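You operate a simulated robot arm through the tools that you are given. There is no shell and no other tool. Be economical: measure what you need, move in short steps, check, and stop when the job is done.

You run a simulated robot arm. Do the job below in one go: nothing can be reset, and whatever is moved stays where it is left.

Task
Light ink pot C26 on the grey turntable with both goosenecks at brightness 2; show side 4; switch off.
Fine: slider on A+B; light off while the pot is carried; side 4 ends at the yellow pointer and gets there in the light.

It is judged by the outcome, as a careful person would: the job done as asked, and still so three seconds after it is handed in. It fails if anything else is knocked over, pushed out of place, dropped, spilled or broken.

Robot
A 6-joint arm with a two-finger parallel gripper, fixed in place. Base frame: the origin is at the foot of the arm, x ahead of it, y to its left, z up; the work surface is at about z = 0.95. Readings come in m, degrees, newtons and seconds.
With the tool pointing down near the work surface it reaches from about 0.48 to 0.88 m from the base axis. Its first joint turns from -115.0 to 115.0 degrees. Payload 4.2 kg.
Tool frame: the origin (TCP) lies between the finger pads and is the grasp point; the fingertips stand 0.023 m ahead of it; z points along the fingers, y is the line along which they close. The gripper opens to 0.094 m. The fingers are 0.038 m wide and 0.01 m thick; the gripper's body (0.054 by 0.096 m) begins 0.039 m behind the TCP.
Orientation is that of the tool frame in the base frame, as a unit quaternion [w, x, y, z]. With the fingers straight down and closing along the base's y, the tool's x points along the base's -x, its y along +y and its z along -z.

Tools
- The arm moves only by the tool drive_tool. Its argument "series" is a list of rows, each a list of 7 numbers: the shift along the tool's x, y, z in units of 50 mm (1.0 is 50 mm), then the turn, a rotation vector about the tool's x, y, z in units of 5 degrees (1.0 is 5 degrees), then the closure in counts, from 0 (fully open) to 255 (shut). In form: [[dx, dy, dz, rx, ry, rz, gripper], ...]. A call has 1 to 8 rows; each row shifts and turns the commanded pose from where the row before left it, along the tool's axes as they then stand. A call with a number of a shift or a turn outside -1 to 1 is refused whole. Each row takes 0.2 s and may step no farther than 0.05 m and 8.6 degrees from the row before; otherwise, or with a gripper value out of range, the whole call is refused. A pose out of reach is approached as far as the arm can. The call stops where the force on the tool passes 40 N (or 10 N more than at its start, if that is more) or the arm is blocked; 0.2 s more then pass. Each finger travels about 0.108 m/s and halts on what it meets, pressing with about 36 N; the grip force reading is that of the motor and also rises with nothing between the fingers. The clock runs only during rows and for 0.2 s after the last one: add rows that do not move to give the fingers time. It gives the time, the measured TCP pose, the force on the tool (base axes), the opening and the grip force at its end, in the units of the frame above (readings bear some noise), with the torque about the TCP (base axes, N m) and any sound that the robot's microphone picked up.
- Cameras (640 x 400 px; columns grow to the right, rows downward): "scene" is fixed at [0.0529, 0.6489, 1.7151]; the picture's right is [-0.81, -0.59, 0.00], its down [-0.34, 0.47, -0.81] and it looks along [0.48, -0.66, -0.58] (base axes); focal length 345 px, centre (320, 200). "wrist" rides on the gripper at [0.086, 0.016, -0.074] in the tool frame; the picture's right is [-0.18, 0.98, 0.00], its down [-0.58, -0.11, -0.81] and it looks along [-0.79, -0.15, 0.59] (tool axes); focal length 243 px, centre (320, 200). There is no depth. A picture from a camera that has moved, and an enlarged one, comes with that camera's place and axes in the base frame and with its lens.
- get_image(camera): a new picture of that camera. The clock stands still meanwhile.
- lift_body(by): slides the trunk up (or, below 0, down) by that many m; the arm rides with it, the base frame stays. It gives what a move gives, with no picture.
- inspect(camera, box): a new picture of the part [left, top, right, bottom] of that camera's present view, enlarged. The clock stands still meanwhile.
- job_done(): hands the job in; it is judged then, once.

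Go step by step. Nothing tells you positions but the pictures and the camera data: compare them with the known pose of the tool, close in by small moves and look again before you grip or let go. The budget is 120 turns and 68 pictures, counting those below and the enlarged ones. Unless the task says otherwise, let go and move clear before handing in, and close with one line.

The tools are called after "Emit:" as a command line: name --pt "numbers of a row" for each row, then --argument value for the rest, lists and objects as JSON in quotes. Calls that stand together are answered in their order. drive_tool: Moves the arm, as the interface text tells. Its arguments: {"type":"object","properties":{"series":{"type":"array","items":{"type":"array","items":{"type":"number"}}}},"required":["series"]} The other tools are called the same way: lift_body (by) slides the trunk up or down; get_image (camera) takes a picture; inspect (camera, box) takes an enlarged picture of a part of a camera's view; job_done () hands the job in.

At the start:

```text
time: 0.0
position: [0.5956, -0.0974, 1.4138]
orientation: [-0.001, 0.0, 1.0, 0.0]
ft_force: [0.3, -1.0, -0.1]
ft_torque: [-0.01, 0.02, -0.03]
gripper_width: 0.0939
finger_force: 0.0
trunk travel left (down, up): [-0.85, 0.14]
```

scene: 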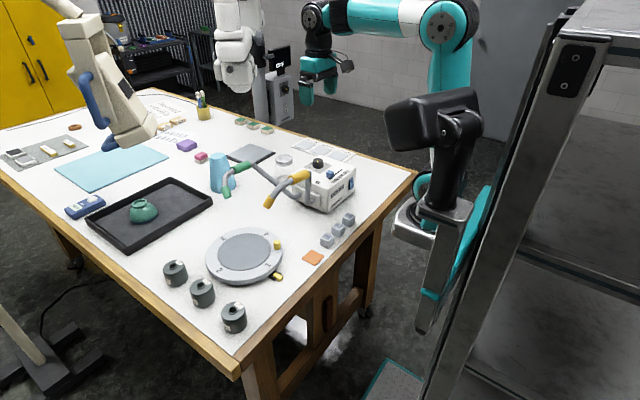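
wrist: 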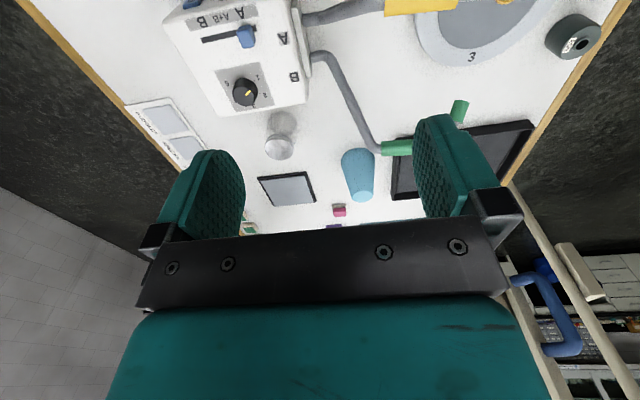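

I see a table with a grey turntable, three dark ink pots near it, and a light box with a slider, a knob and two goosenecks. I'll enlarge the views for detail.

Emit:
inspect --camera "scene" --box '[150, 220, 310, 340]'

Emit:
inspect --camera "scene" --box '[210, 130, 370, 230]'

Emit:
inspect --camera "wrist" --box '[120, 0, 320, 125]'

Emit:
inspect --camera "wrist" --box '[380, 0, 640, 160]'

```text
3.33 times, centred on (230, 280) of scene
camera zoom: at [0.0529, 0.6489, 1.7151], right [-0.81, -0.59, 0.0], down [-0.34, 0.47, -0.81], along [0.48, -0.66, -0.58], focal length 1149 px, centre (620, -67)
```

zoom: 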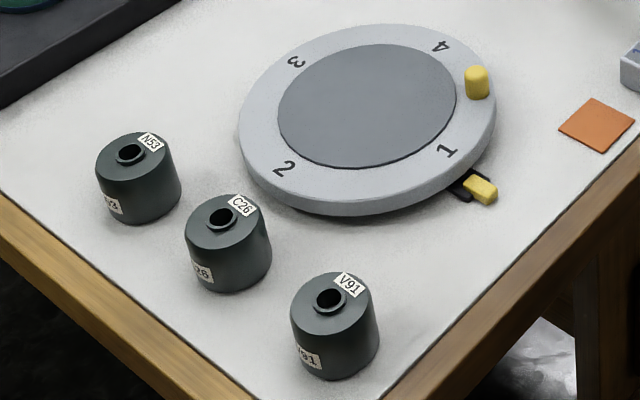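

```text
4.00 times, centred on (290, 180) of scene
camera zoom: at [0.0529, 0.6489, 1.7151], right [-0.81, -0.59, 0.0], down [-0.34, 0.47, -0.81], along [0.48, -0.66, -0.58], focal length 1379 px, centre (440, 280)
```

zoom: 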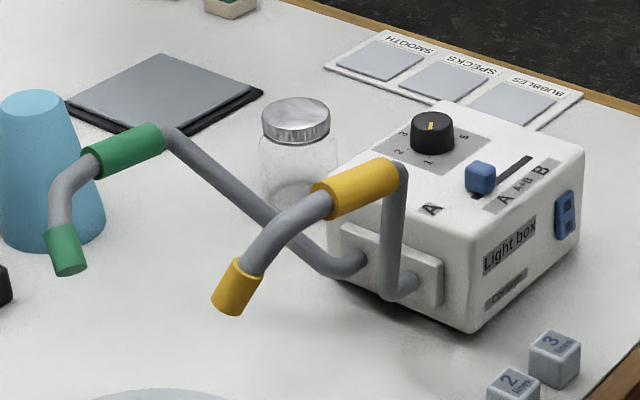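

```text
3.20 times, centred on (220, 62) of wrist
camera zoom: at [0.5085, -0.0816, 1.4878], right [0.18, 0.98, 0.0], down [0.58, -0.11, 0.81], along [0.79, -0.15, -0.59], focal length 776 px, centre (640, 640)
```

zoom: 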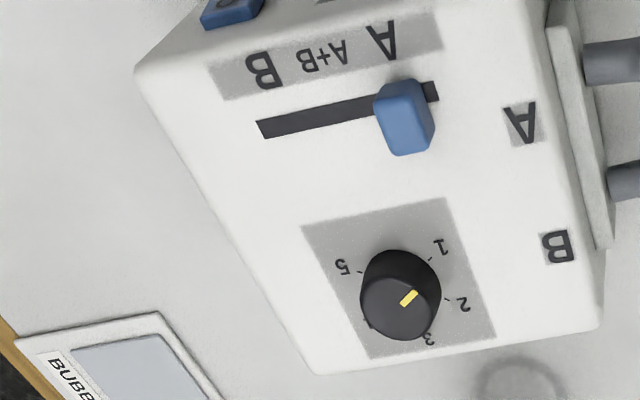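

```text
2.46 times, centred on (510, 80) of wrist
camera zoom: at [0.5085, -0.0816, 1.4878], right [0.18, 0.98, 0.0], down [0.58, -0.11, 0.81], along [0.79, -0.15, -0.59], focal length 597 px, centre (-148, 495)
```

zoom: 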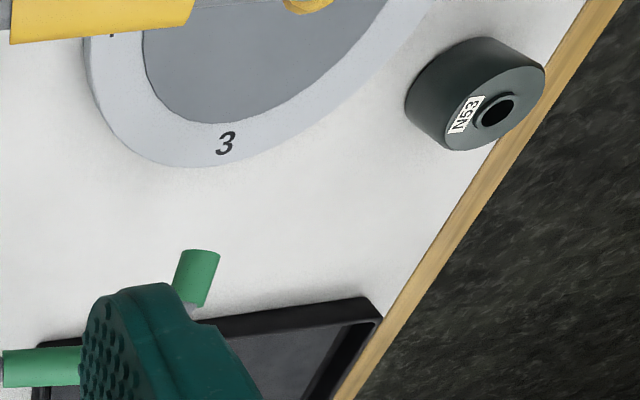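

The pots stand in a row near y≈0.345 (C26 about x=0.66), and the turntable centre is near (0.69, 0.17). Side 1 is at the pointer now, so side 4 needs a quarter turn. First I'll move over toward the pots and look.

Emit:
drive_tool --pt "0.2 0.95 0.2 0 0 0 0" --pt "0.2 0.95 0.2 0 0 0 0" --pt "0.2 0.95 0.2 0 0 0 0" --pt "0.2 0.95 0.2 0 0 0 0" --pt "0.2 0.95 0.2 0 0 0 0" --pt "0.2 0.95 0.2 0 0 0 0" --pt "0.2 0.95 0.2 0 0 0 0" --pt "0.2 0.95 0.2 0 0 0 0"

Emit:
get_image --camera "wrist"

```text
time: 1.8
position: [0.514, 0.2823, 1.3354]
orientation: [0.0, 0.0, 1.0, 0.0]
ft_force: [-0.2, -0.8, 0.7]
ft_torque: [0.04, 0.01, -0.02]
gripper_width: 0.0939
finger_force: 0.0
trunk travel left (down, up): [-0.85, 0.14]
```

```text
61 pictures are left
camera wrist: at [0.4279, 0.2985, 1.4089], right [0.18, 0.98, 0.0], down [0.58, -0.11, 0.81], along [0.79, -0.15, -0.59], focal length 243 px, centre (320, 200)
```

wrist: 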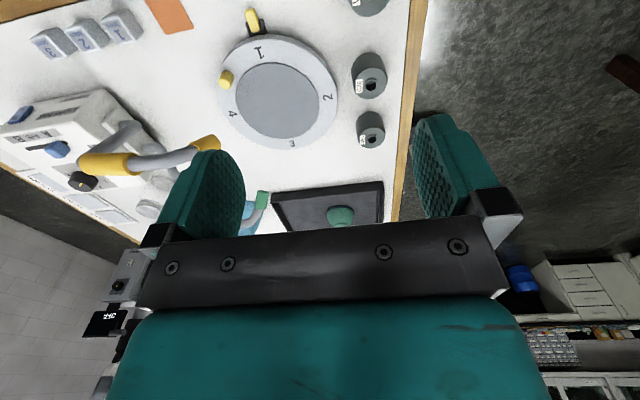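

C26 is the middle pot, near (370,80) in this view. I'll zoom in to measure the pots and the turntable.

Emit:
inspect --camera "wrist" --box '[210, 0, 430, 155]'

Emit:
inspect --camera "wrist" --box '[0, 80, 240, 230]'

```text
2.58 times, centred on (320, 78) of wrist
camera zoom: at [0.4279, 0.2985, 1.4089], right [0.18, 0.98, 0.0], down [0.58, -0.11, 0.81], along [0.79, -0.15, -0.59], focal length 626 px, centre (320, 516)
```

zoom: 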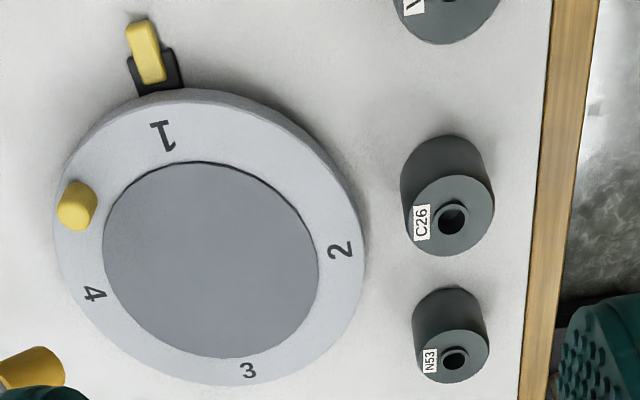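

```text
2.67 times, centred on (120, 155) of wrist
camera zoom: at [0.4279, 0.2985, 1.4089], right [0.18, 0.98, 0.0], down [0.58, -0.11, 0.81], along [0.79, -0.15, -0.59], focal length 647 px, centre (853, 320)
```

zoom: 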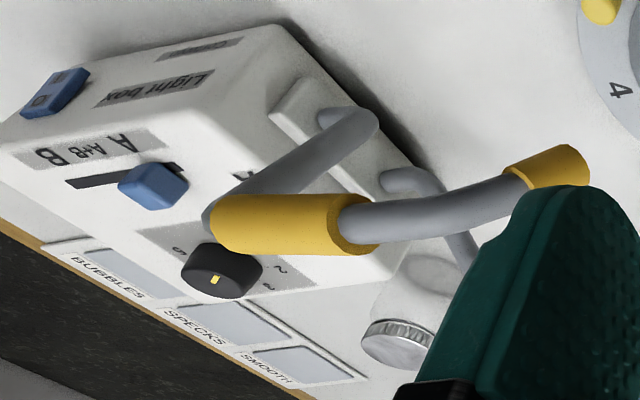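

C26 from the wrist view is about (0.652, 0.344), with its top at about 1.01. I'll move above it and check the alignment.

Emit:
drive_tool --pt "-0.552 0.248 0.7 0 0 0 0" --pt "-0.552 0.248 0.7 0 0 0 0" --pt "-0.552 0.248 0.7 0 0 0 0" --pt "-0.552 0.248 0.7 0 0 0 0" --pt "-0.552 0.248 0.7 0 0 0 0"

Emit:
get_image --camera "wrist"

Emit:
inspect --camera "scene" --box '[130, 200, 290, 340]'

```text
time: 3.0
position: [0.6538, 0.3436, 1.1578]
orientation: [0.001, 0.0, 1.0, 0.001]
ft_force: [0.2, -1.7, 0.3]
ft_torque: [0.0, 0.02, 0.0]
gripper_width: 0.0939
finger_force: 0.0
trunk travel left (down, up): [-0.85, 0.14]
```

```text
58 pictures are left
camera wrist: at [0.5673, 0.36, 1.2326], right [0.18, 0.98, 0.0], down [0.58, -0.11, 0.81], along [0.79, -0.15, -0.59], focal length 243 px, centre (320, 200)
```

wrist: 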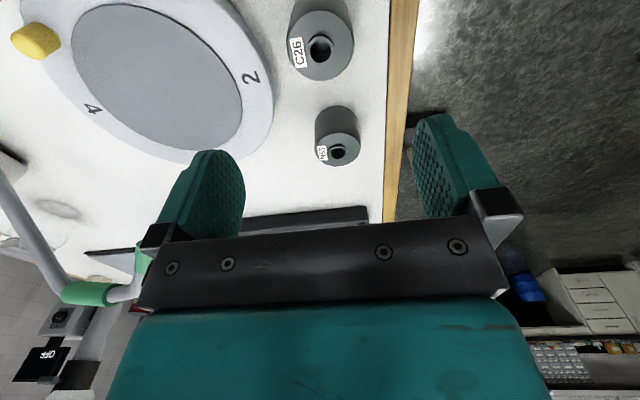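

```text
2.86 times, centred on (210, 270) of scene
camera zoom: at [0.0529, 0.6489, 1.7151], right [-0.81, -0.59, 0.0], down [-0.34, 0.47, -0.81], along [0.48, -0.66, -0.58], focal length 985 px, centre (634, 0)
```

zoom: 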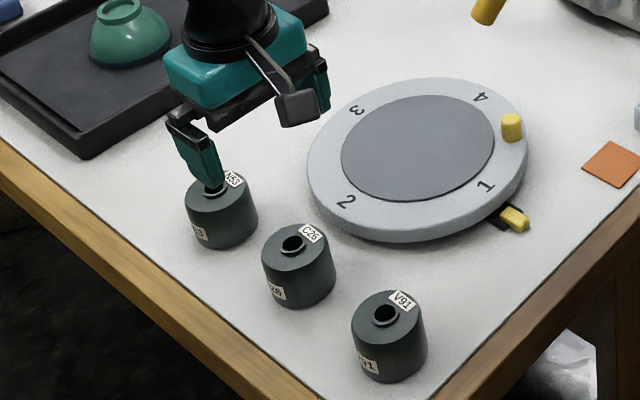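

The second view agrees: C26 at (0.652, 0.345). I'll descend partway and check that it sits between the fingers.

Emit:
drive_tool --pt "0.02 0.02 0.8 0 0 0 0" --pt "0.02 0.01 0.8 0 0 0 0" --pt "0 0 0.7 0 0 0 0"

Emit:
get_image --camera "wrist"

```text
time: 3.8
position: [0.6509, 0.3462, 1.0444]
orientation: [0.0, 0.0, 1.0, 0.0]
ft_force: [0.2, 0.3, 0.5]
ft_torque: [0.0, -0.02, -0.03]
gripper_width: 0.0942
finger_force: 0.0
trunk travel left (down, up): [-0.85, 0.14]
```

```text
56 pictures are left
camera wrist: at [0.564, 0.3626, 1.1178], right [0.18, 0.98, 0.0], down [0.58, -0.11, 0.81], along [0.79, -0.15, -0.59], focal length 243 px, centre (320, 200)
```

wrist: 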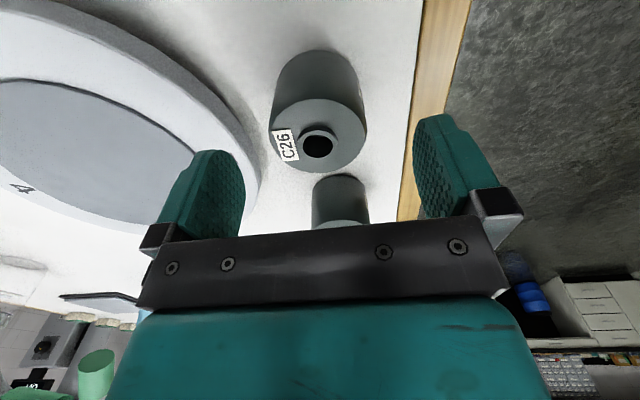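

The pot is well centred, but the turntable rim is close on the -y side. I'll part-close to about 0.08 m before going down.

Emit:
drive_tool --pt "-0.02 -0.03 0 0 0 0 38" --pt "0 0 0 0 0 0 38" --pt "0 0 0.3 0 0 0 38" --pt "0 0 0.4 0 0 0 38" --pt "0 0 0.36 0 0 0 38"

Emit:
get_image --camera "wrist"

Emit:
inspect --camera "scene" --box '[130, 200, 290, 340]'

```text
time: 5.0
position: [0.6526, 0.3449, 0.9896]
orientation: [0.0, 0.0, 1.0, 0.0]
ft_force: [0.0, 0.5, -0.5]
ft_torque: [0.01, -0.02, -0.02]
gripper_width: 0.0803
finger_force: 0.1
trunk travel left (down, up): [-0.85, 0.14]
```

```text
55 pictures are left
camera wrist: at [0.5655, 0.3604, 1.0639], right [0.18, 0.98, 0.0], down [0.58, -0.11, 0.81], along [0.79, -0.15, -0.59], focal length 243 px, centre (320, 200)
```

wrist: 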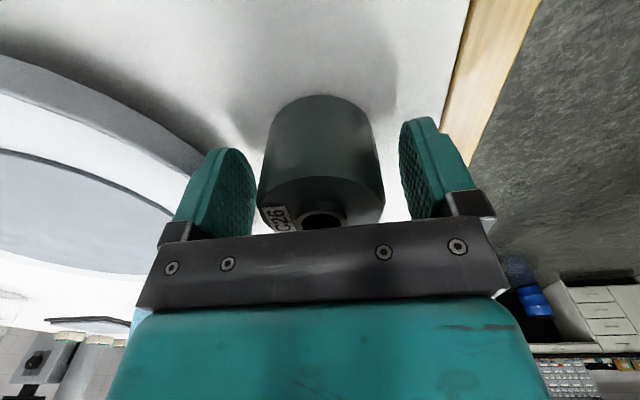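

```text
2.86 times, centred on (210, 270) of scene
camera zoom: at [0.0529, 0.6489, 1.7151], right [-0.81, -0.59, 0.0], down [-0.34, 0.47, -0.81], along [0.48, -0.66, -0.58], focal length 985 px, centre (634, 0)
```

zoom: 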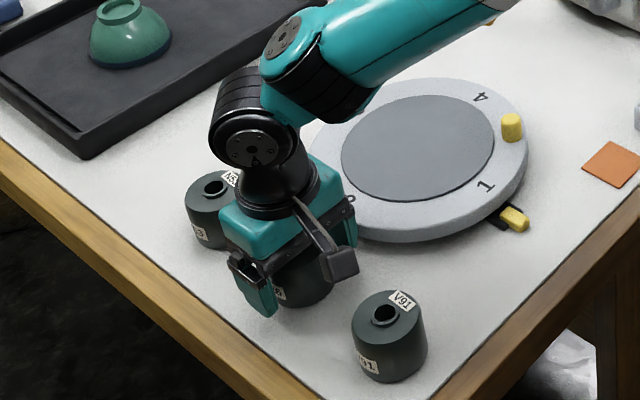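

The pot sits between the fingers with clearance all round. I'll close and lift.

Emit:
drive_tool --pt "0 0 0 0 0 0 110" --pt "0 0 0 0 0 0 110" --pt "0 0 0 0 0 0 110"

```text
time: 5.8
position: [0.6513, 0.3443, 0.99]
orientation: [0.0, 0.0, 1.0, 0.0]
ft_force: [0.4, 0.5, -0.1]
ft_torque: [0.02, 0.0, -0.02]
gripper_width: 0.0592
finger_force: 36.3
trunk travel left (down, up): [-0.85, 0.14]
```

Gripped at 0.059 m. I'll lift straight up 0.1 m and look toward the turntable.

Emit:
drive_tool --pt "0 0 -0.3 0 0 0 110" --pt "0 0 -0.6 0 0 0 110" --pt "0 0 -0.7 0 0 0 110" --pt "0 0 -0.4 0 0 0 110"

Emit:
get_image --camera "wrist"

Emit:
get_image --camera "scene"

```text
time: 6.8
position: [0.6533, 0.345, 1.0913]
orientation: [0.0, 0.0, 1.0, 0.0]
ft_force: [0.1, 0.1, -2.2]
ft_torque: [-0.01, 0.06, 0.01]
gripper_width: 0.0589
finger_force: 35.7
trunk travel left (down, up): [-0.85, 0.14]
```

```text
53 pictures are left
camera wrist: at [0.566, 0.3602, 1.1656], right [0.18, 0.98, 0.0], down [0.58, -0.11, 0.81], along [0.79, -0.15, -0.59], focal length 243 px, centre (320, 200)
```

wrist: 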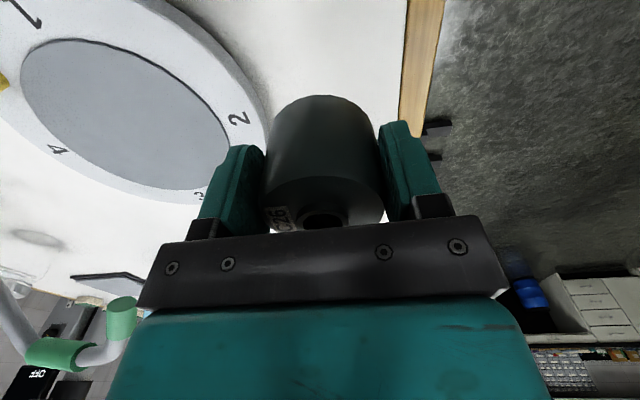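

```text
52 pictures are left
```

scene: 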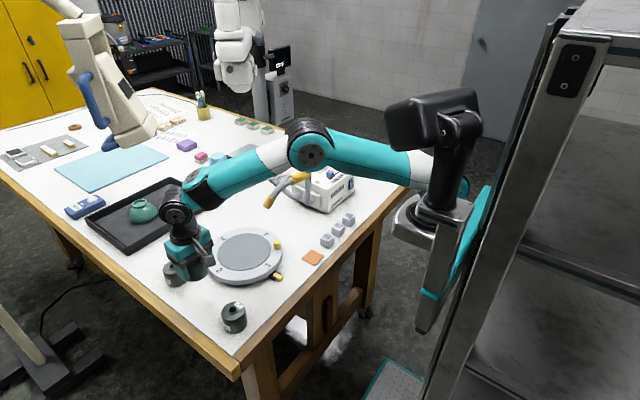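

I have the pot about 0.1 m up, and the lamps are dark. The turntable centre is about (0.682, 0.168), top about 0.98. The yellow lamp head near (0.65, 0.09, 1.11) is close, so I'll go most of the way and look.

Emit:
drive_tool --pt "-0.15 -0.7 0 0 0 0 110" --pt "-0.15 -0.7 0 0 0 0 110" --pt "-0.15 -0.7 0 0 0 0 110" --pt "-0.1 -0.7 0 0 0 0 110"

Emit:
get_image --camera "wrist"

Emit:
inspect --camera "scene" --box '[180, 140, 340, 290]'

```text
time: 7.8
position: [0.678, 0.2048, 1.091]
orientation: [0.0, 0.0, 1.0, 0.0]
ft_force: [-0.2, 0.9, -1.3]
ft_torque: [-0.05, 0.03, 0.0]
gripper_width: 0.0589
finger_force: 35.7
trunk travel left (down, up): [-0.85, 0.14]
```

```text
51 pictures are left
camera wrist: at [0.5927, 0.2215, 1.1652], right [0.18, 0.98, 0.0], down [0.58, -0.11, 0.81], along [0.79, -0.15, -0.59], focal length 243 px, centre (320, 200)
```

wrist: 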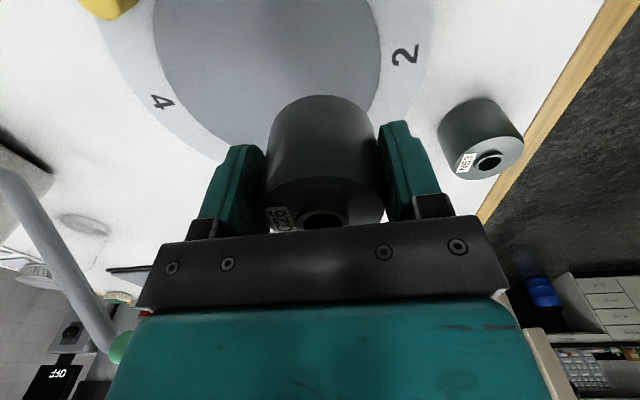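

```text
2.67 times, centred on (260, 215) of scene
camera zoom: at [0.0529, 0.6489, 1.7151], right [-0.81, -0.59, 0.0], down [-0.34, 0.47, -0.81], along [0.48, -0.66, -0.58], focal length 919 px, centre (480, 160)
```

zoom: 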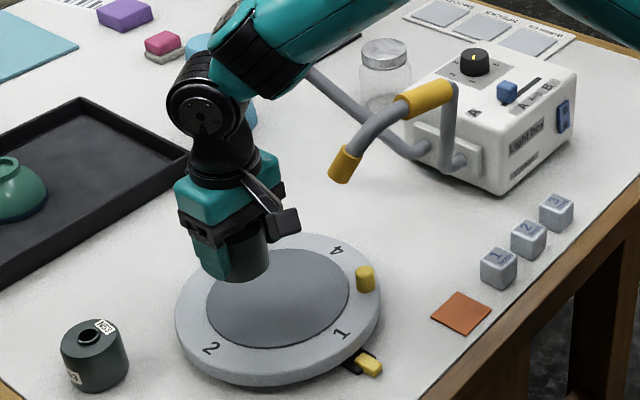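

The lamps are clear, and the back display reads OFF. The disc centre now measures (0.681, 0.169), so I'll finish the move and descend to just above it.

Emit:
drive_tool --pt "-0.03 -0.4 0 0 0 0 110" --pt "-0.03 -0.32 0 0 0 0 110" --pt "0 0 0.5 0 0 0 110" --pt "0 0 0.5 0 0 0 110" --pt "0 0 0.1 0 0 0 110"

Emit:
get_image --camera "wrist"

Emit:
inspect --camera "scene" --box '[180, 140, 340, 290]'

```text
time: 9.0
position: [0.6833, 0.1689, 1.0342]
orientation: [0.001, 0.0, 1.0, 0.0]
ft_force: [-0.2, -0.6, -1.1]
ft_torque: [0.0, -0.04, 0.02]
gripper_width: 0.0591
finger_force: 35.8
trunk travel left (down, up): [-0.85, 0.14]
```

```text
49 pictures are left
camera wrist: at [0.5968, 0.1839, 1.1087], right [0.18, 0.98, 0.0], down [0.58, -0.11, 0.81], along [0.79, -0.15, -0.59], focal length 243 px, centre (320, 200)
```

wrist: 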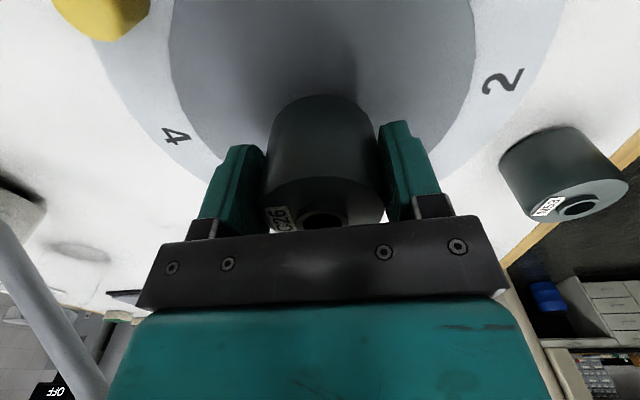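

```text
2.67 times, centred on (260, 215) of scene
camera zoom: at [0.0529, 0.6489, 1.7151], right [-0.81, -0.59, 0.0], down [-0.34, 0.47, -0.81], along [0.48, -0.66, -0.58], focal length 919 px, centre (480, 160)
```

zoom: 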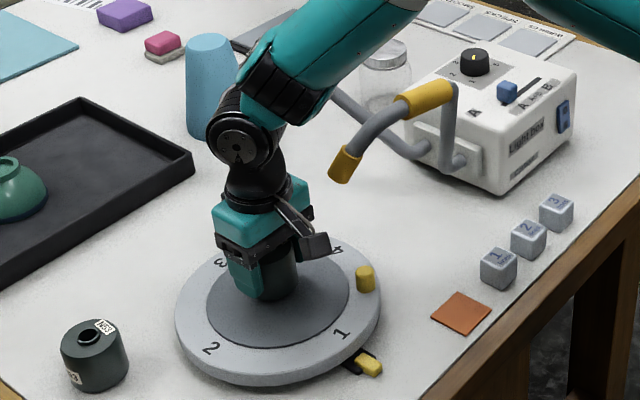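

Centred over the disc with lamps clear. I'll lower in tiny steps and watch the force.

Emit:
drive_tool --pt "0 0 0.08 0 0 0 110" --pt "0 0 0.06 0 0 0 110" --pt "0 0 0.06 0 0 0 110"

```text
time: 9.8
position: [0.6827, 0.1692, 1.0259]
orientation: [0.0, 0.0, 1.0, 0.0]
ft_force: [1.4, 0.4, -1.3]
ft_torque: [0.0, 0.04, 0.03]
gripper_width: 0.0589
finger_force: 36.5
trunk travel left (down, up): [-0.85, 0.14]
```

Emit:
drive_tool --pt "0 0 0.04 0 0 0 110" --pt "0 0 0.04 0 0 0 110"

Emit:
inspect --camera "scene" --box '[220, 200, 300, 260]'

```text
time: 10.4
position: [0.6833, 0.1679, 1.0242]
orientation: [0.003, 0.001, 1.0, 0.001]
ft_force: [-2.6, -2.2, 28.0]
ft_torque: [-0.47, -0.16, 0.01]
gripper_width: 0.0596
finger_force: 36.0
trunk travel left (down, up): [-0.85, 0.14]
```

```text
6.67 times, centred on (260, 230) of scene
camera zoom: at [0.0529, 0.6489, 1.7151], right [-0.81, -0.59, 0.0], down [-0.34, 0.47, -0.81], along [0.48, -0.66, -0.58], focal length 2298 px, centre (720, 0)
```

zoom: 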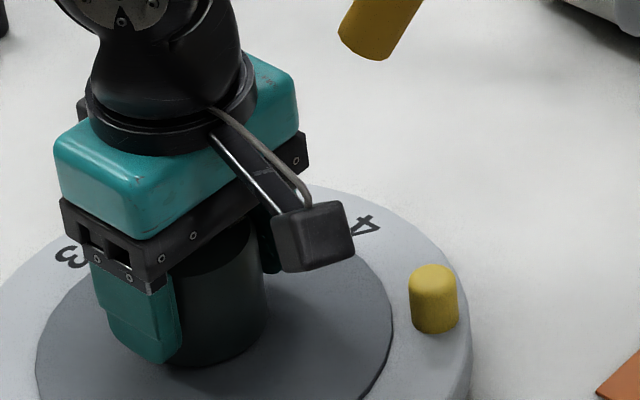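

Contact was made (28 N). I'll ease back about 1.5 mm, then open and rise.

Emit:
drive_tool --pt "0 0 -0.03 0 0 0 110" --pt "0 0 0 0 0 0 90" --pt "0 0 0 0 0 0 40" --pt "0 0 0 0 0 0 20" --pt "0 0 0 0 0 0 20"

Emit:
drive_tool --pt "0 0 -0.3 0 0 0 20" --pt "0 0 -0.6 0 0 0 20" --pt "0 0 -0.6 0 0 0 20"

Emit:
get_image --camera "wrist"

```text
time: 11.6
position: [0.6817, 0.1684, 1.0233]
orientation: [0.0, 0.0, 1.0, 0.0]
ft_force: [-0.6, 0.2, 1.1]
ft_torque: [-0.02, 0.0, -0.02]
gripper_width: 0.0865
finger_force: 0.0
trunk travel left (down, up): [-0.85, 0.14]
```

```text
time: 12.4
position: [0.6837, 0.1674, 1.0978]
orientation: [0.0, 0.0, 1.0, 0.0]
ft_force: [1.0, -0.1, -0.2]
ft_torque: [-0.01, 0.01, 0.02]
gripper_width: 0.0866
finger_force: 0.1
trunk travel left (down, up): [-0.85, 0.14]
```

```text
46 pictures are left
camera wrist: at [0.597, 0.1837, 1.1721], right [0.18, 0.98, 0.0], down [0.58, -0.11, 0.81], along [0.79, -0.15, -0.59], focal length 243 px, centre (320, 200)
```

wrist: 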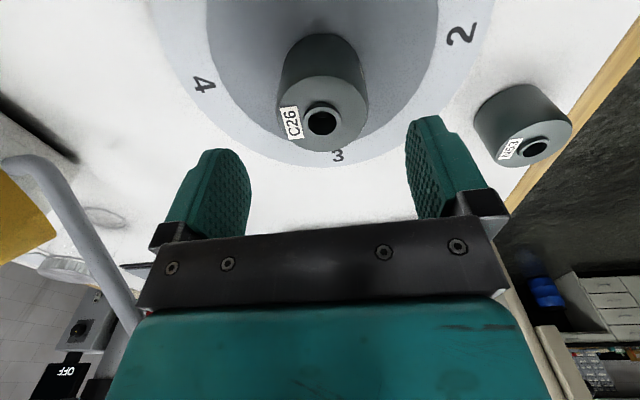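

The pot is standing on the disc and the display still reads OFF. I'll rise straight up, then travel toward the light box to view its controls.

Emit:
drive_tool --pt "0 0 -0.9 0 0 0 20" --pt "0 0 -0.9 0 0 0 20" --pt "0 0 -0.9 0 0 0 20" --pt "0 0 -0.9 0 0 0 20" --pt "0 0 -0.9 0 0 0 20"

Emit:
drive_tool --pt "0.45 -0.87 0 0 0 0 100" --pt "0.45 -0.87 0 0 0 0 200" --pt "0.45 -0.87 0 0 0 0 255" --pt "0.45 -0.87 0 0 0 0 255" --pt "0.45 -0.87 0 0 0 0 255" --pt "0.45 -0.87 0 0 0 0 255" --pt "0.45 -0.87 0 0 0 0 255" --pt "0.45 -0.87 0 0 0 0 255"

Emit:
get_image --camera "wrist"

```text
time: 13.6
position: [0.6804, 0.166, 1.3233]
orientation: [0.0, 0.0, 1.0, 0.0]
ft_force: [0.0, -0.6, -0.6]
ft_torque: [-0.02, 0.05, 0.0]
gripper_width: 0.0864
finger_force: 0.2
trunk travel left (down, up): [-0.85, 0.14]
```

```text
time: 15.4
position: [0.5053, -0.1835, 1.3215]
orientation: [0.0, -0.001, 1.0, -0.001]
ft_force: [0.5, 0.1, -0.2]
ft_torque: [-0.01, -0.01, 0.01]
gripper_width: 0.0
finger_force: 35.7
trunk travel left (down, up): [-0.85, 0.14]
```

```text
45 pictures are left
camera wrist: at [0.4171, -0.1672, 1.3951], right [0.18, 0.98, 0.0], down [0.58, -0.11, 0.81], along [0.79, -0.15, -0.59], focal length 243 px, centre (320, 200)
```

wrist: 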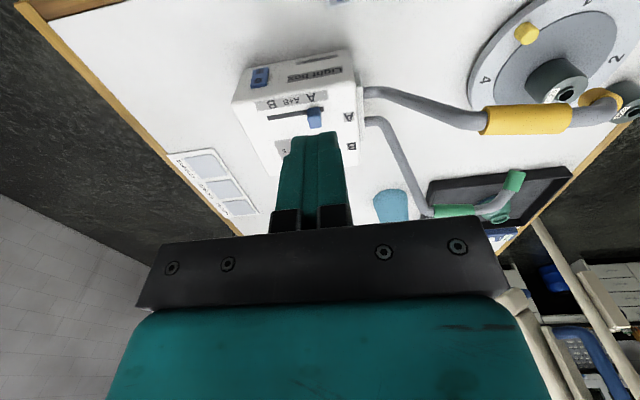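

Emit:
inspect --camera "wrist" --box '[220, 40, 380, 140]'

```text
4.00 times, centred on (300, 90) of wrist
camera zoom: at [0.4171, -0.1672, 1.3951], right [0.18, 0.98, 0.0], down [0.58, -0.11, 0.81], along [0.79, -0.15, -0.59], focal length 970 px, centre (400, 640)
```

zoom: 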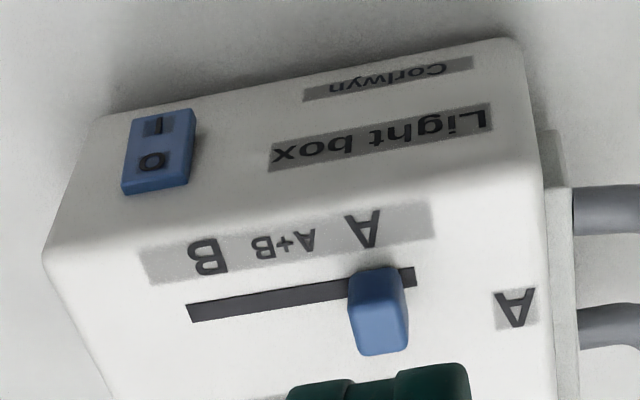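

Clear controls: slider is at A (y≈-0.216), and A+B is at y≈-0.246. The rocker has O on its upper half and I on its lower half. I'll rotate the tool 90° so the camera points away from the goosenecks.

Emit:
drive_tool --pt "0 0 0 0 0 -1 255" --pt "0 0 0 0 0 -1 255" --pt "0 0 0 0 0 -1 255" --pt "0 0 0 0 0 -1 255" --pt "0 0 0 0 0 -1 255" --pt "0 0 0 0 0 -1 255" --pt "0 0 0 0 0 -1 255" --pt "0 0 0 0 0 -1 255"

Emit:
drive_tool --pt "0 0 0 0 0 -1 255" --pt "0 0 0 0 0 -1 255" --pt "0 0 0 0 0 -1 255" --pt "0 0 0 0 0 -1 255" --pt "0 0 0 0 0 -1 255" --pt "0 0 0 0 0 -1 255" --pt "0 0 0 0 0 -1 255" --pt "0 0 0 0 0 -1 255"

Emit:
drive_tool --pt "0 0 0 0 0 -1 255" --pt "0 0 0 0 0 -1 255" --pt "0.5 -0.8 0.2 0 0 0 255" --pt "0.5 -0.8 0.2 0 0 0 255" --pt "0.5 -0.8 0.2 0 0 0 255" --pt "0.5 -0.8 0.2 0 0 0 255" --pt "0.3 0 0.2 0 0 0 255"

Emit:
get_image --camera "wrist"

```text
time: 17.2
position: [0.5022, -0.1799, 1.3234]
orientation: [-0.001, -0.342, 0.94, 0.0]
ft_force: [0.5, -0.8, -0.3]
ft_torque: [0.0, -0.03, -0.02]
gripper_width: 0.0
finger_force: 35.8
trunk travel left (down, up): [-0.85, 0.14]
```

```text
time: 19.0
position: [0.5023, -0.1789, 1.3234]
orientation: [0.0, -0.644, 0.765, 0.0]
ft_force: [-0.5, 0.5, 0.2]
ft_torque: [0.0, 0.0, 0.01]
gripper_width: 0.0001
finger_force: 36.2
trunk travel left (down, up): [-0.85, 0.14]
```

```text
time: 20.6
position: [0.664, -0.2943, 1.2722]
orientation: [0.0, 0.707, -0.707, 0.0]
ft_force: [0.2, -0.4, -0.3]
ft_torque: [0.03, -0.04, -0.01]
gripper_width: 0.0002
finger_force: 35.9
trunk travel left (down, up): [-0.85, 0.14]
```

```text
43 pictures are left
camera wrist: at [0.6469, -0.3811, 1.3454], right [-0.98, 0.18, 0.0], down [0.11, 0.58, 0.81], along [0.15, 0.79, -0.59], focal length 243 px, centre (320, 200)
```

wrist: 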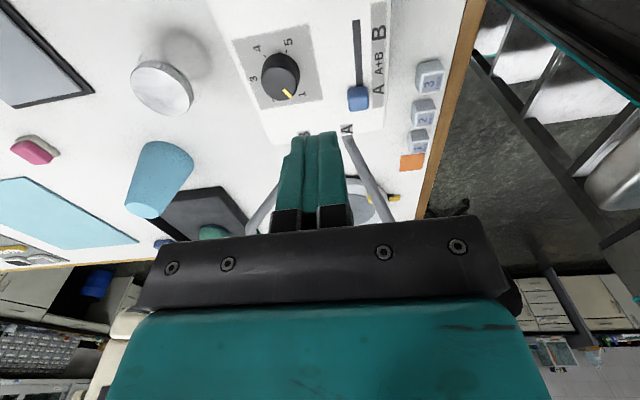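

Emit:
inspect --camera "wrist" --box '[220, 10, 400, 140]'

```text
3.08 times, centred on (310, 75) of wrist
camera zoom: at [0.6469, -0.3811, 1.3454], right [-0.98, 0.18, 0.0], down [0.11, 0.58, 0.81], along [0.15, 0.79, -0.59], focal length 746 px, centre (351, 585)
```

zoom: 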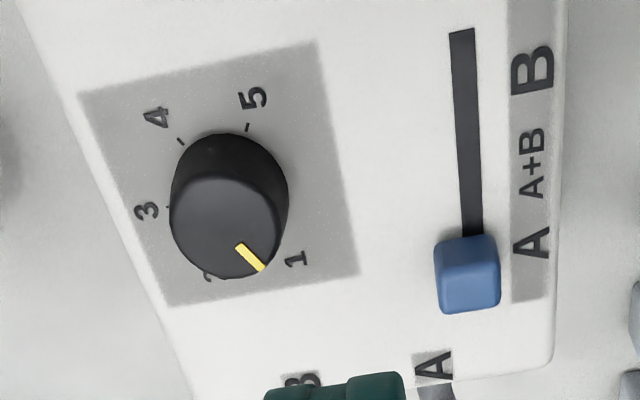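

The dial has 1–5 every 60° around a centre near (0.713, -0.2585), and the pointer sits at 1. So 2 is a 60° clockwise turn seen from above. I'll move over the knob with the fingers part open.

Emit:
drive_tool --pt "-0.24 -0.33 0.5 0 0 0 79" --pt "-0.24 -0.33 0.5 0 0 0 79" --pt "-0.24 -0.33 0.5 0 0 0 79" --pt "0 0 0.3 0 0 0 79"

Emit:
get_image --camera "wrist"

Emit:
inspect --camera "scene" --box '[230, 110, 390, 230]'

```text
time: 21.6
position: [0.7104, -0.2577, 1.184]
orientation: [0.0, -0.707, 0.707, -0.001]
ft_force: [-0.6, -0.6, -0.2]
ft_torque: [-0.01, -0.03, 0.01]
gripper_width: 0.0648
finger_force: 0.1
trunk travel left (down, up): [-0.85, 0.14]
```

```text
41 pictures are left
camera wrist: at [0.6936, -0.345, 1.2573], right [-0.98, 0.18, 0.0], down [0.11, 0.58, 0.81], along [0.15, 0.79, -0.59], focal length 243 px, centre (320, 200)
```

wrist: 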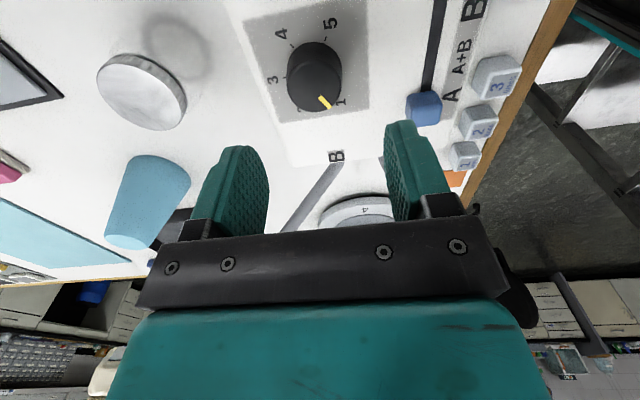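

```text
3.33 times, centred on (310, 170) of scene
camera zoom: at [0.0529, 0.6489, 1.7151], right [-0.81, -0.59, 0.0], down [-0.34, 0.47, -0.81], along [0.48, -0.66, -0.58], focal length 1149 px, centre (353, 300)
```

zoom: 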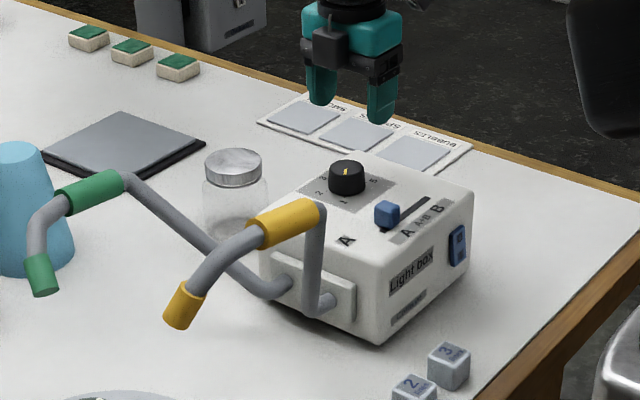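

The knob centre measures (0.7125, -0.261). I'll descend around it and check before gripping.

Emit:
drive_tool --pt "0.06 -0.04 0.5 0 0 0 79" --pt "0 0 0.5 0 0 0 79" --pt "0 0 0.4 0 0 0 79" --pt "0 0 0.2 0 0 0 79"

Emit:
get_image --camera "wrist"

```text
time: 22.6
position: [0.7132, -0.2613, 1.1022]
orientation: [0.0, -0.707, 0.707, 0.0]
ft_force: [-0.1, -0.5, 0.0]
ft_torque: [-0.01, 0.01, 0.0]
gripper_width: 0.0652
finger_force: 0.1
trunk travel left (down, up): [-0.85, 0.14]
```

```text
39 pictures are left
camera wrist: at [0.6972, -0.3489, 1.1774], right [-0.98, 0.18, 0.0], down [0.11, 0.58, 0.81], along [0.15, 0.79, -0.59], focal length 243 px, centre (320, 200)
```

wrist: 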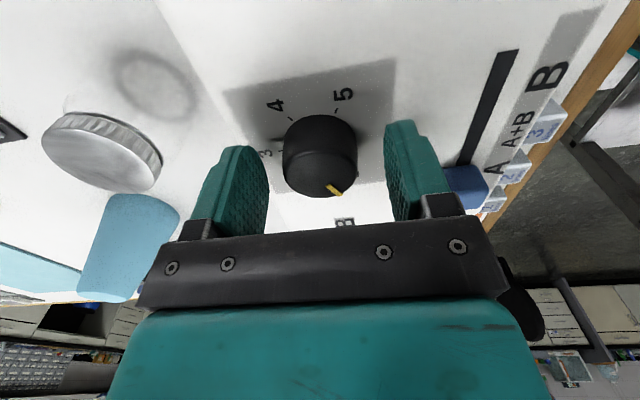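

The knob is centred between the fingers. I'll close on it.

Emit:
drive_tool --pt "0 0 0 0 0 0 170" --pt "0 0 0 0 0 0 170" --pt "0 0 0 0 0 0 170"

Emit:
drive_tool --pt "0 0 0 0 0 1 170" --pt "0 0 0 0 0 1 170" --pt "0 0 0 0 0 1 170" --pt "0 0 0 0 0 1 170" --pt "0 0 0 0 0 1 170" --pt "0 0 0 0 0 1 170"

Emit:
get_image --camera "wrist"

```text
time: 23.4
position: [0.7148, -0.2619, 1.1045]
orientation: [-0.001, 0.708, -0.707, 0.001]
ft_force: [9.8, -0.9, -2.7]
ft_torque: [-0.05, -0.55, -0.16]
gripper_width: 0.0399
finger_force: 45.0
trunk travel left (down, up): [-0.85, 0.14]
```

```text
time: 24.8
position: [0.7117, -0.2617, 1.1035]
orientation: [-0.003, -0.499, 0.867, 0.002]
ft_force: [-20.8, 6.4, 3.3]
ft_torque: [0.75, 0.37, 0.15]
gripper_width: 0.0398
finger_force: 44.9
trunk travel left (down, up): [-0.85, 0.14]
```

```text
38 pictures are left
camera wrist: at [0.6545, -0.3284, 1.1776], right [-0.76, 0.65, 0.01], down [0.39, 0.45, 0.81], along [0.52, 0.61, -0.59], focal length 243 px, centre (320, 200)
```

wrist: 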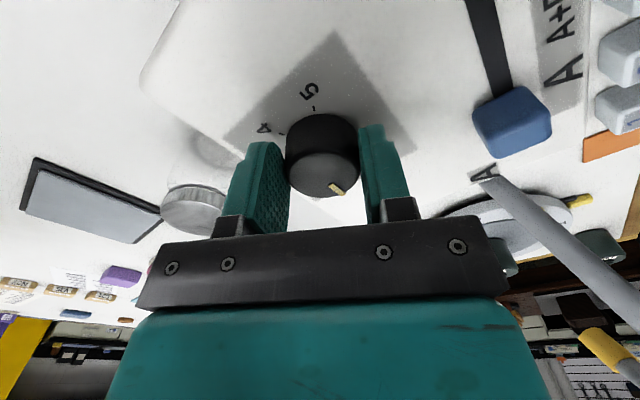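

The knob turns with the gripper. There is a modest side force, so I'll yield by 1 mm and finish the second 30°.

Emit:
drive_tool --pt "0 0.02 0 0 0 1 170" --pt "0 0 0 0 0 1 170" --pt "0 0 0 0 0 1 170" --pt "0 0 0 0 0 1 170" --pt "0 0 0 0 0 1 170" --pt "0 0 0 0 0 1 170"

Emit:
inspect --camera "wrist" --box '[220, 60, 420, 210]'

```text
time: 26.2
position: [0.7095, -0.2583, 1.1041]
orientation: [-0.003, -0.259, 0.966, 0.002]
ft_force: [-36.9, 14.2, 4.1]
ft_torque: [0.58, 0.32, 0.2]
gripper_width: 0.0395
finger_force: 44.5
trunk travel left (down, up): [-0.85, 0.14]
```

```text
2.67 times, centred on (320, 135) of wrist
camera zoom: at [0.6271, -0.2882, 1.1782], right [-0.33, 0.94, 0.01], down [0.57, 0.19, 0.8], along [0.76, 0.27, -0.6], focal length 647 px, centre (320, 373)
```

zoom: 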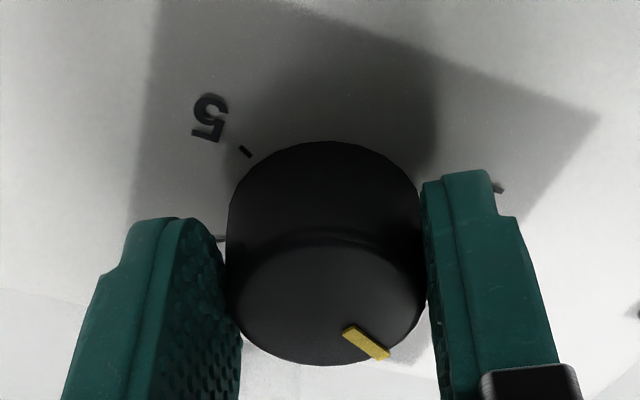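

The knob has turned 60° and its pointer is near 2. I'll release, rise and check.

Emit:
drive_tool --pt "0 0 0 0 0 0 79" --pt "0 0 0 0 0 0 79" --pt "0 0 -0.6 0 0 0 79" --pt "0 0 -0.8 0 0 0 79" --pt "0.5 0 -0.8 0 0 0 79" --pt "0.5 0 0 0 0 0 79"

Emit:
get_image --camera "wrist"

```text
time: 27.6
position: [0.6688, -0.285, 1.2138]
orientation: [-0.001, -0.259, 0.966, 0.0]
ft_force: [0.7, -0.2, -0.2]
ft_torque: [-0.02, 0.02, 0.0]
gripper_width: 0.0652
finger_force: 0.0
trunk travel left (down, up): [-0.85, 0.14]
```

```text
36 pictures are left
camera wrist: at [0.5864, -0.3145, 1.2876], right [-0.33, 0.94, 0.0], down [0.56, 0.2, 0.81], along [0.76, 0.27, -0.59], focal length 243 px, centre (320, 200)
```

wrist: 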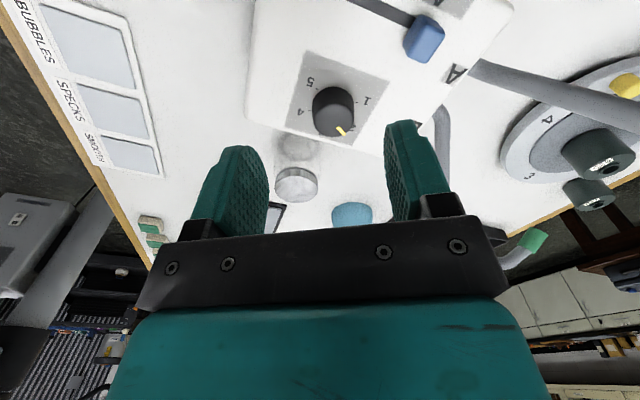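

Emit:
inspect --camera "wrist" --box '[285, 50, 405, 150]'

```text
4.00 times, centred on (345, 100) of wrist
camera zoom: at [0.5864, -0.3145, 1.2876], right [-0.33, 0.94, 0.0], down [0.56, 0.2, 0.81], along [0.76, 0.27, -0.59], focal length 970 px, centre (220, 600)
```

zoom: 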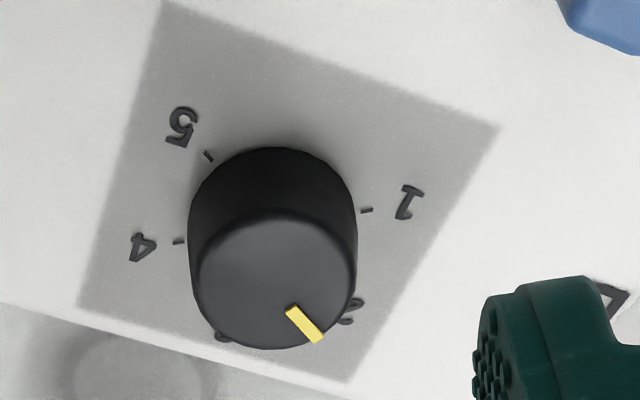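

The dial pointer is at 2 and the knob is done. Next is the slider: I'll rotate back to the 90° orientation and go above it.

Emit:
drive_tool --pt "0 0 0 0 0 -1 133" --pt "0 0 0 0 0 -1 133" --pt "0 0 0 0 0 -1 133" --pt "0 0 0 0 0 -1 133" --pt "0 0 0 0 0 -1 133" --pt "0 0 0 0 0 -1 133" --pt "0 0 0 0 0 -1 133" --pt "0 0 0 0 0 -1 133"

Emit:
drive_tool --pt "0 0 0 0 0 -1 133" --pt "0 0 0 0 0 -1 133" --pt "0 0 0 0 0 -1 133" --pt "0 0 0 0 0 -1 133" --pt "-0.46 0.27 0.2 0 0 0 133" --pt "-0.46 0.27 0.2 0 0 0 133" --pt "-0.46 0.27 0.2 0 0 0 133"

Emit:
get_image --camera "wrist"

```text
time: 29.4
position: [0.6704, -0.285, 1.2123]
orientation: [0.0, -0.574, 0.819, 0.0]
ft_force: [0.4, 0.3, 0.6]
ft_torque: [0.0, 0.02, 0.01]
gripper_width: 0.0449
finger_force: 0.1
trunk travel left (down, up): [-0.85, 0.14]
```

```text
time: 31.0
position: [0.6291, -0.2151, 1.1818]
orientation: [0.0, -0.707, 0.707, 0.0]
ft_force: [-0.3, 0.3, -0.4]
ft_torque: [0.0, 0.04, 0.01]
gripper_width: 0.0452
finger_force: 0.1
trunk travel left (down, up): [-0.85, 0.14]
```

```text
34 pictures are left
camera wrist: at [0.6132, -0.3024, 1.2565], right [-0.98, 0.18, 0.0], down [0.11, 0.58, 0.81], along [0.15, 0.79, -0.59], focal length 243 px, centre (320, 200)
```

wrist: 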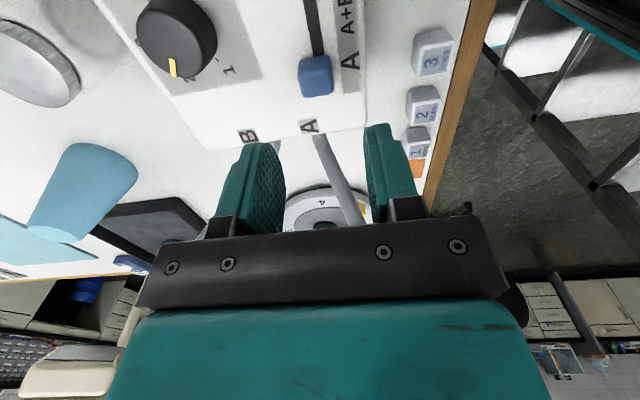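

The slider is at about (0.630, -0.214), aligned with the fingers. I'll descend and close on it.

Emit:
drive_tool --pt "0 -0.02 0.5 0 0 0 133" --pt "0 0 0.5 0 0 0 133" --pt "0 0 0.4 0 0 0 133" --pt "0 0 0.22 0 0 0 133"

Emit:
get_image --camera "wrist"

```text
time: 32.0
position: [0.63, -0.2162, 1.1022]
orientation: [0.0, -0.707, 0.707, 0.0]
ft_force: [-0.6, -0.6, -0.3]
ft_torque: [-0.01, -0.03, -0.01]
gripper_width: 0.0449
finger_force: 0.1
trunk travel left (down, up): [-0.85, 0.14]
```

```text
33 pictures are left
camera wrist: at [0.6141, -0.3029, 1.1748], right [-0.98, 0.18, 0.0], down [0.11, 0.58, 0.81], along [0.15, 0.79, -0.59], focal length 243 px, centre (320, 200)
```

wrist: 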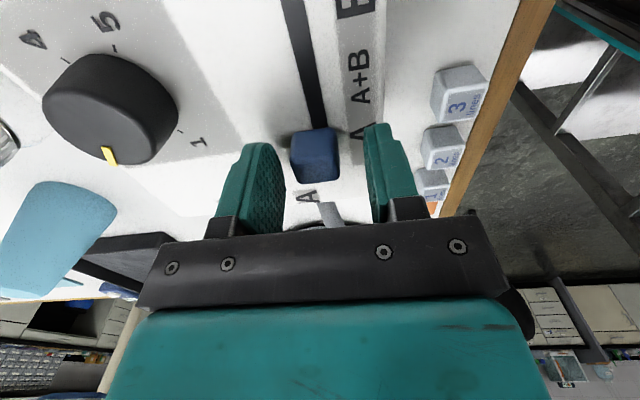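

The slider is between the fingers. I'll grip and slide it 0.03 m toward -y.

Emit:
drive_tool --pt "0 0 0 0 0 0 230" --pt "0 0 0 0 0 0 230" --pt "0 0 0 0 0 0 230"

Emit:
drive_tool --pt "0.15 0 0 0 0 0 230" --pt "0.15 0 0 0 0 0 230" --pt "0.15 0 0 0 0 0 230" --pt "0.14 0 0 0 0 0 230"

Emit:
inspect --camera "wrist" --box '[220, 0, 440, 220]'

```text
time: 32.8
position: [0.6322, -0.2156, 1.1008]
orientation: [0.001, -0.707, 0.708, -0.001]
ft_force: [19.0, -1.8, -3.3]
ft_torque: [-0.09, -0.43, -0.01]
gripper_width: 0.0235
finger_force: 44.8
trunk travel left (down, up): [-0.85, 0.14]
```

```text
time: 33.8
position: [0.6325, -0.2459, 1.1002]
orientation: [0.001, -0.707, 0.707, -0.001]
ft_force: [27.5, -0.2, -8.8]
ft_torque: [-0.07, -0.42, -0.06]
gripper_width: 0.0236
finger_force: 44.7
trunk travel left (down, up): [-0.85, 0.14]
```

```text
1.82 times, centred on (330, 110) of wrist
camera zoom: at [0.6163, -0.3328, 1.1749], right [-0.98, 0.18, 0.0], down [0.11, 0.58, 0.81], along [0.15, 0.79, -0.59], focal length 441 px, centre (302, 364)
```

zoom: 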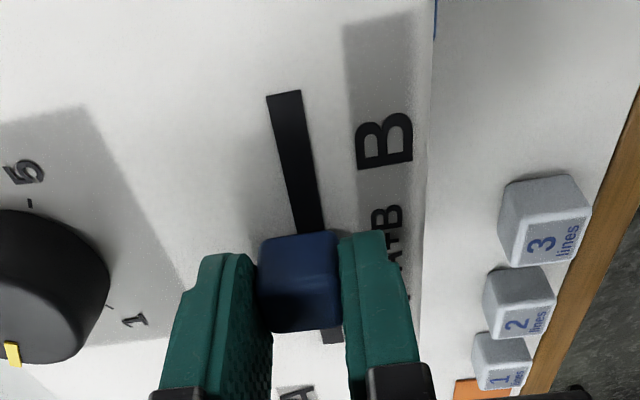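

The slider moved. I'll release, rise and verify it sits at A+B.

Emit:
drive_tool --pt "0 0 0 0 0 0 133" --pt "0 0 0 0 0 0 133" --pt "0 0 -0.5 0 0 0 133" --pt "0 0 -0.8 0 0 0 133" --pt "0.4 0 -0.7 0 0 0 133" --pt "0.7 0 0 0 0 0 255"

Emit:
inspect --camera "wrist" --box '[220, 10, 400, 140]'

```text
time: 35.2
position: [0.6293, -0.3012, 1.2016]
orientation: [0.0, -0.707, 0.707, 0.0]
ft_force: [-0.3, 0.2, -0.1]
ft_torque: [0.02, 0.02, 0.04]
gripper_width: 0.0
finger_force: 35.7
trunk travel left (down, up): [-0.85, 0.14]
```

```text
3.08 times, centred on (310, 75) of wrist
camera zoom: at [0.6132, -0.388, 1.2758], right [-0.98, 0.18, 0.0], down [0.11, 0.58, 0.81], along [0.15, 0.79, -0.59], focal length 746 px, centre (351, 585)
```

zoom: 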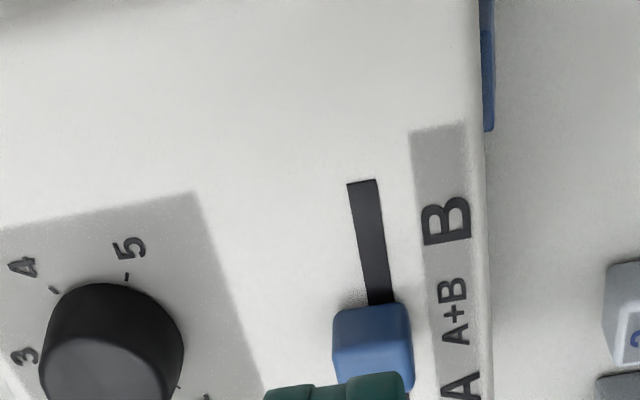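

The slider appears at A+B. Next I'll move beside the box's -x face, fingers closed, to measure the rocker accurately. I'll also confirm the slider in the scene view.

Emit:
drive_tool --pt "0 0.86 0 0 0 0 255" --pt "0 0.86 0 0 0 0 255" --pt "0 0.86 0 0 0 0 255" --pt "0 0 0.7 0 0 0 255" --pt "0 0 0.7 0 0 0 255"

Emit:
inspect --camera "wrist" --box '[130, 20, 330, 150]'

Emit:
inspect --camera "scene" --box '[290, 140, 370, 200]'

```text
time: 36.4
position: [0.5013, -0.3011, 1.1322]
orientation: [0.0, 0.707, -0.707, 0.0]
ft_force: [-0.3, 0.1, 0.5]
ft_torque: [-0.01, -0.05, 0.0]
gripper_width: 0.0
finger_force: 35.7
trunk travel left (down, up): [-0.85, 0.14]
```

```text
3.08 times, centred on (230, 85) of wrist
camera zoom: at [0.4846, -0.3877, 1.2058], right [-0.98, 0.18, 0.0], down [0.11, 0.58, 0.81], along [0.15, 0.79, -0.59], focal length 746 px, centre (597, 554)
```

zoom: 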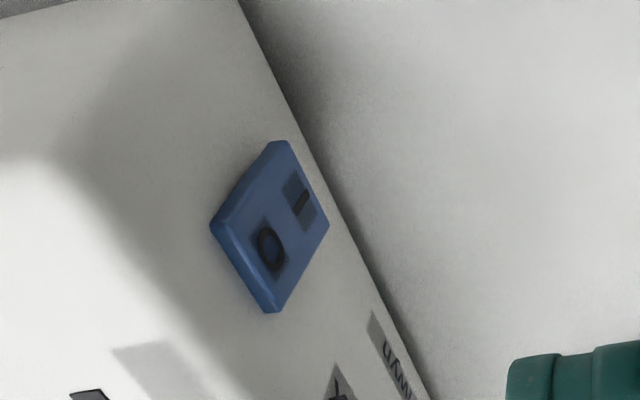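

```text
6.67 times, centred on (330, 170) of scene
camera zoom: at [0.0529, 0.6489, 1.7151], right [-0.81, -0.59, 0.0], down [-0.34, 0.47, -0.81], along [0.48, -0.66, -0.58], focal length 2298 px, centre (253, 400)
```

zoom: 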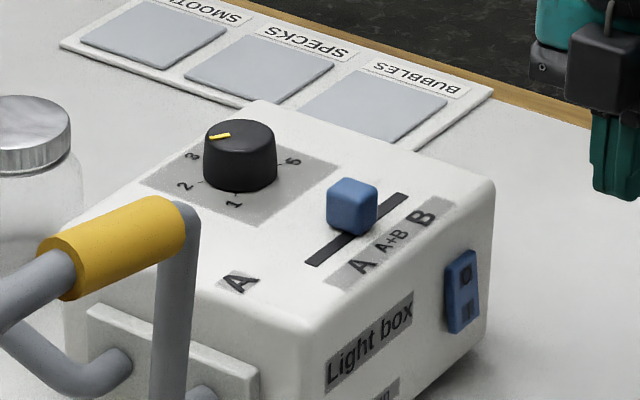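

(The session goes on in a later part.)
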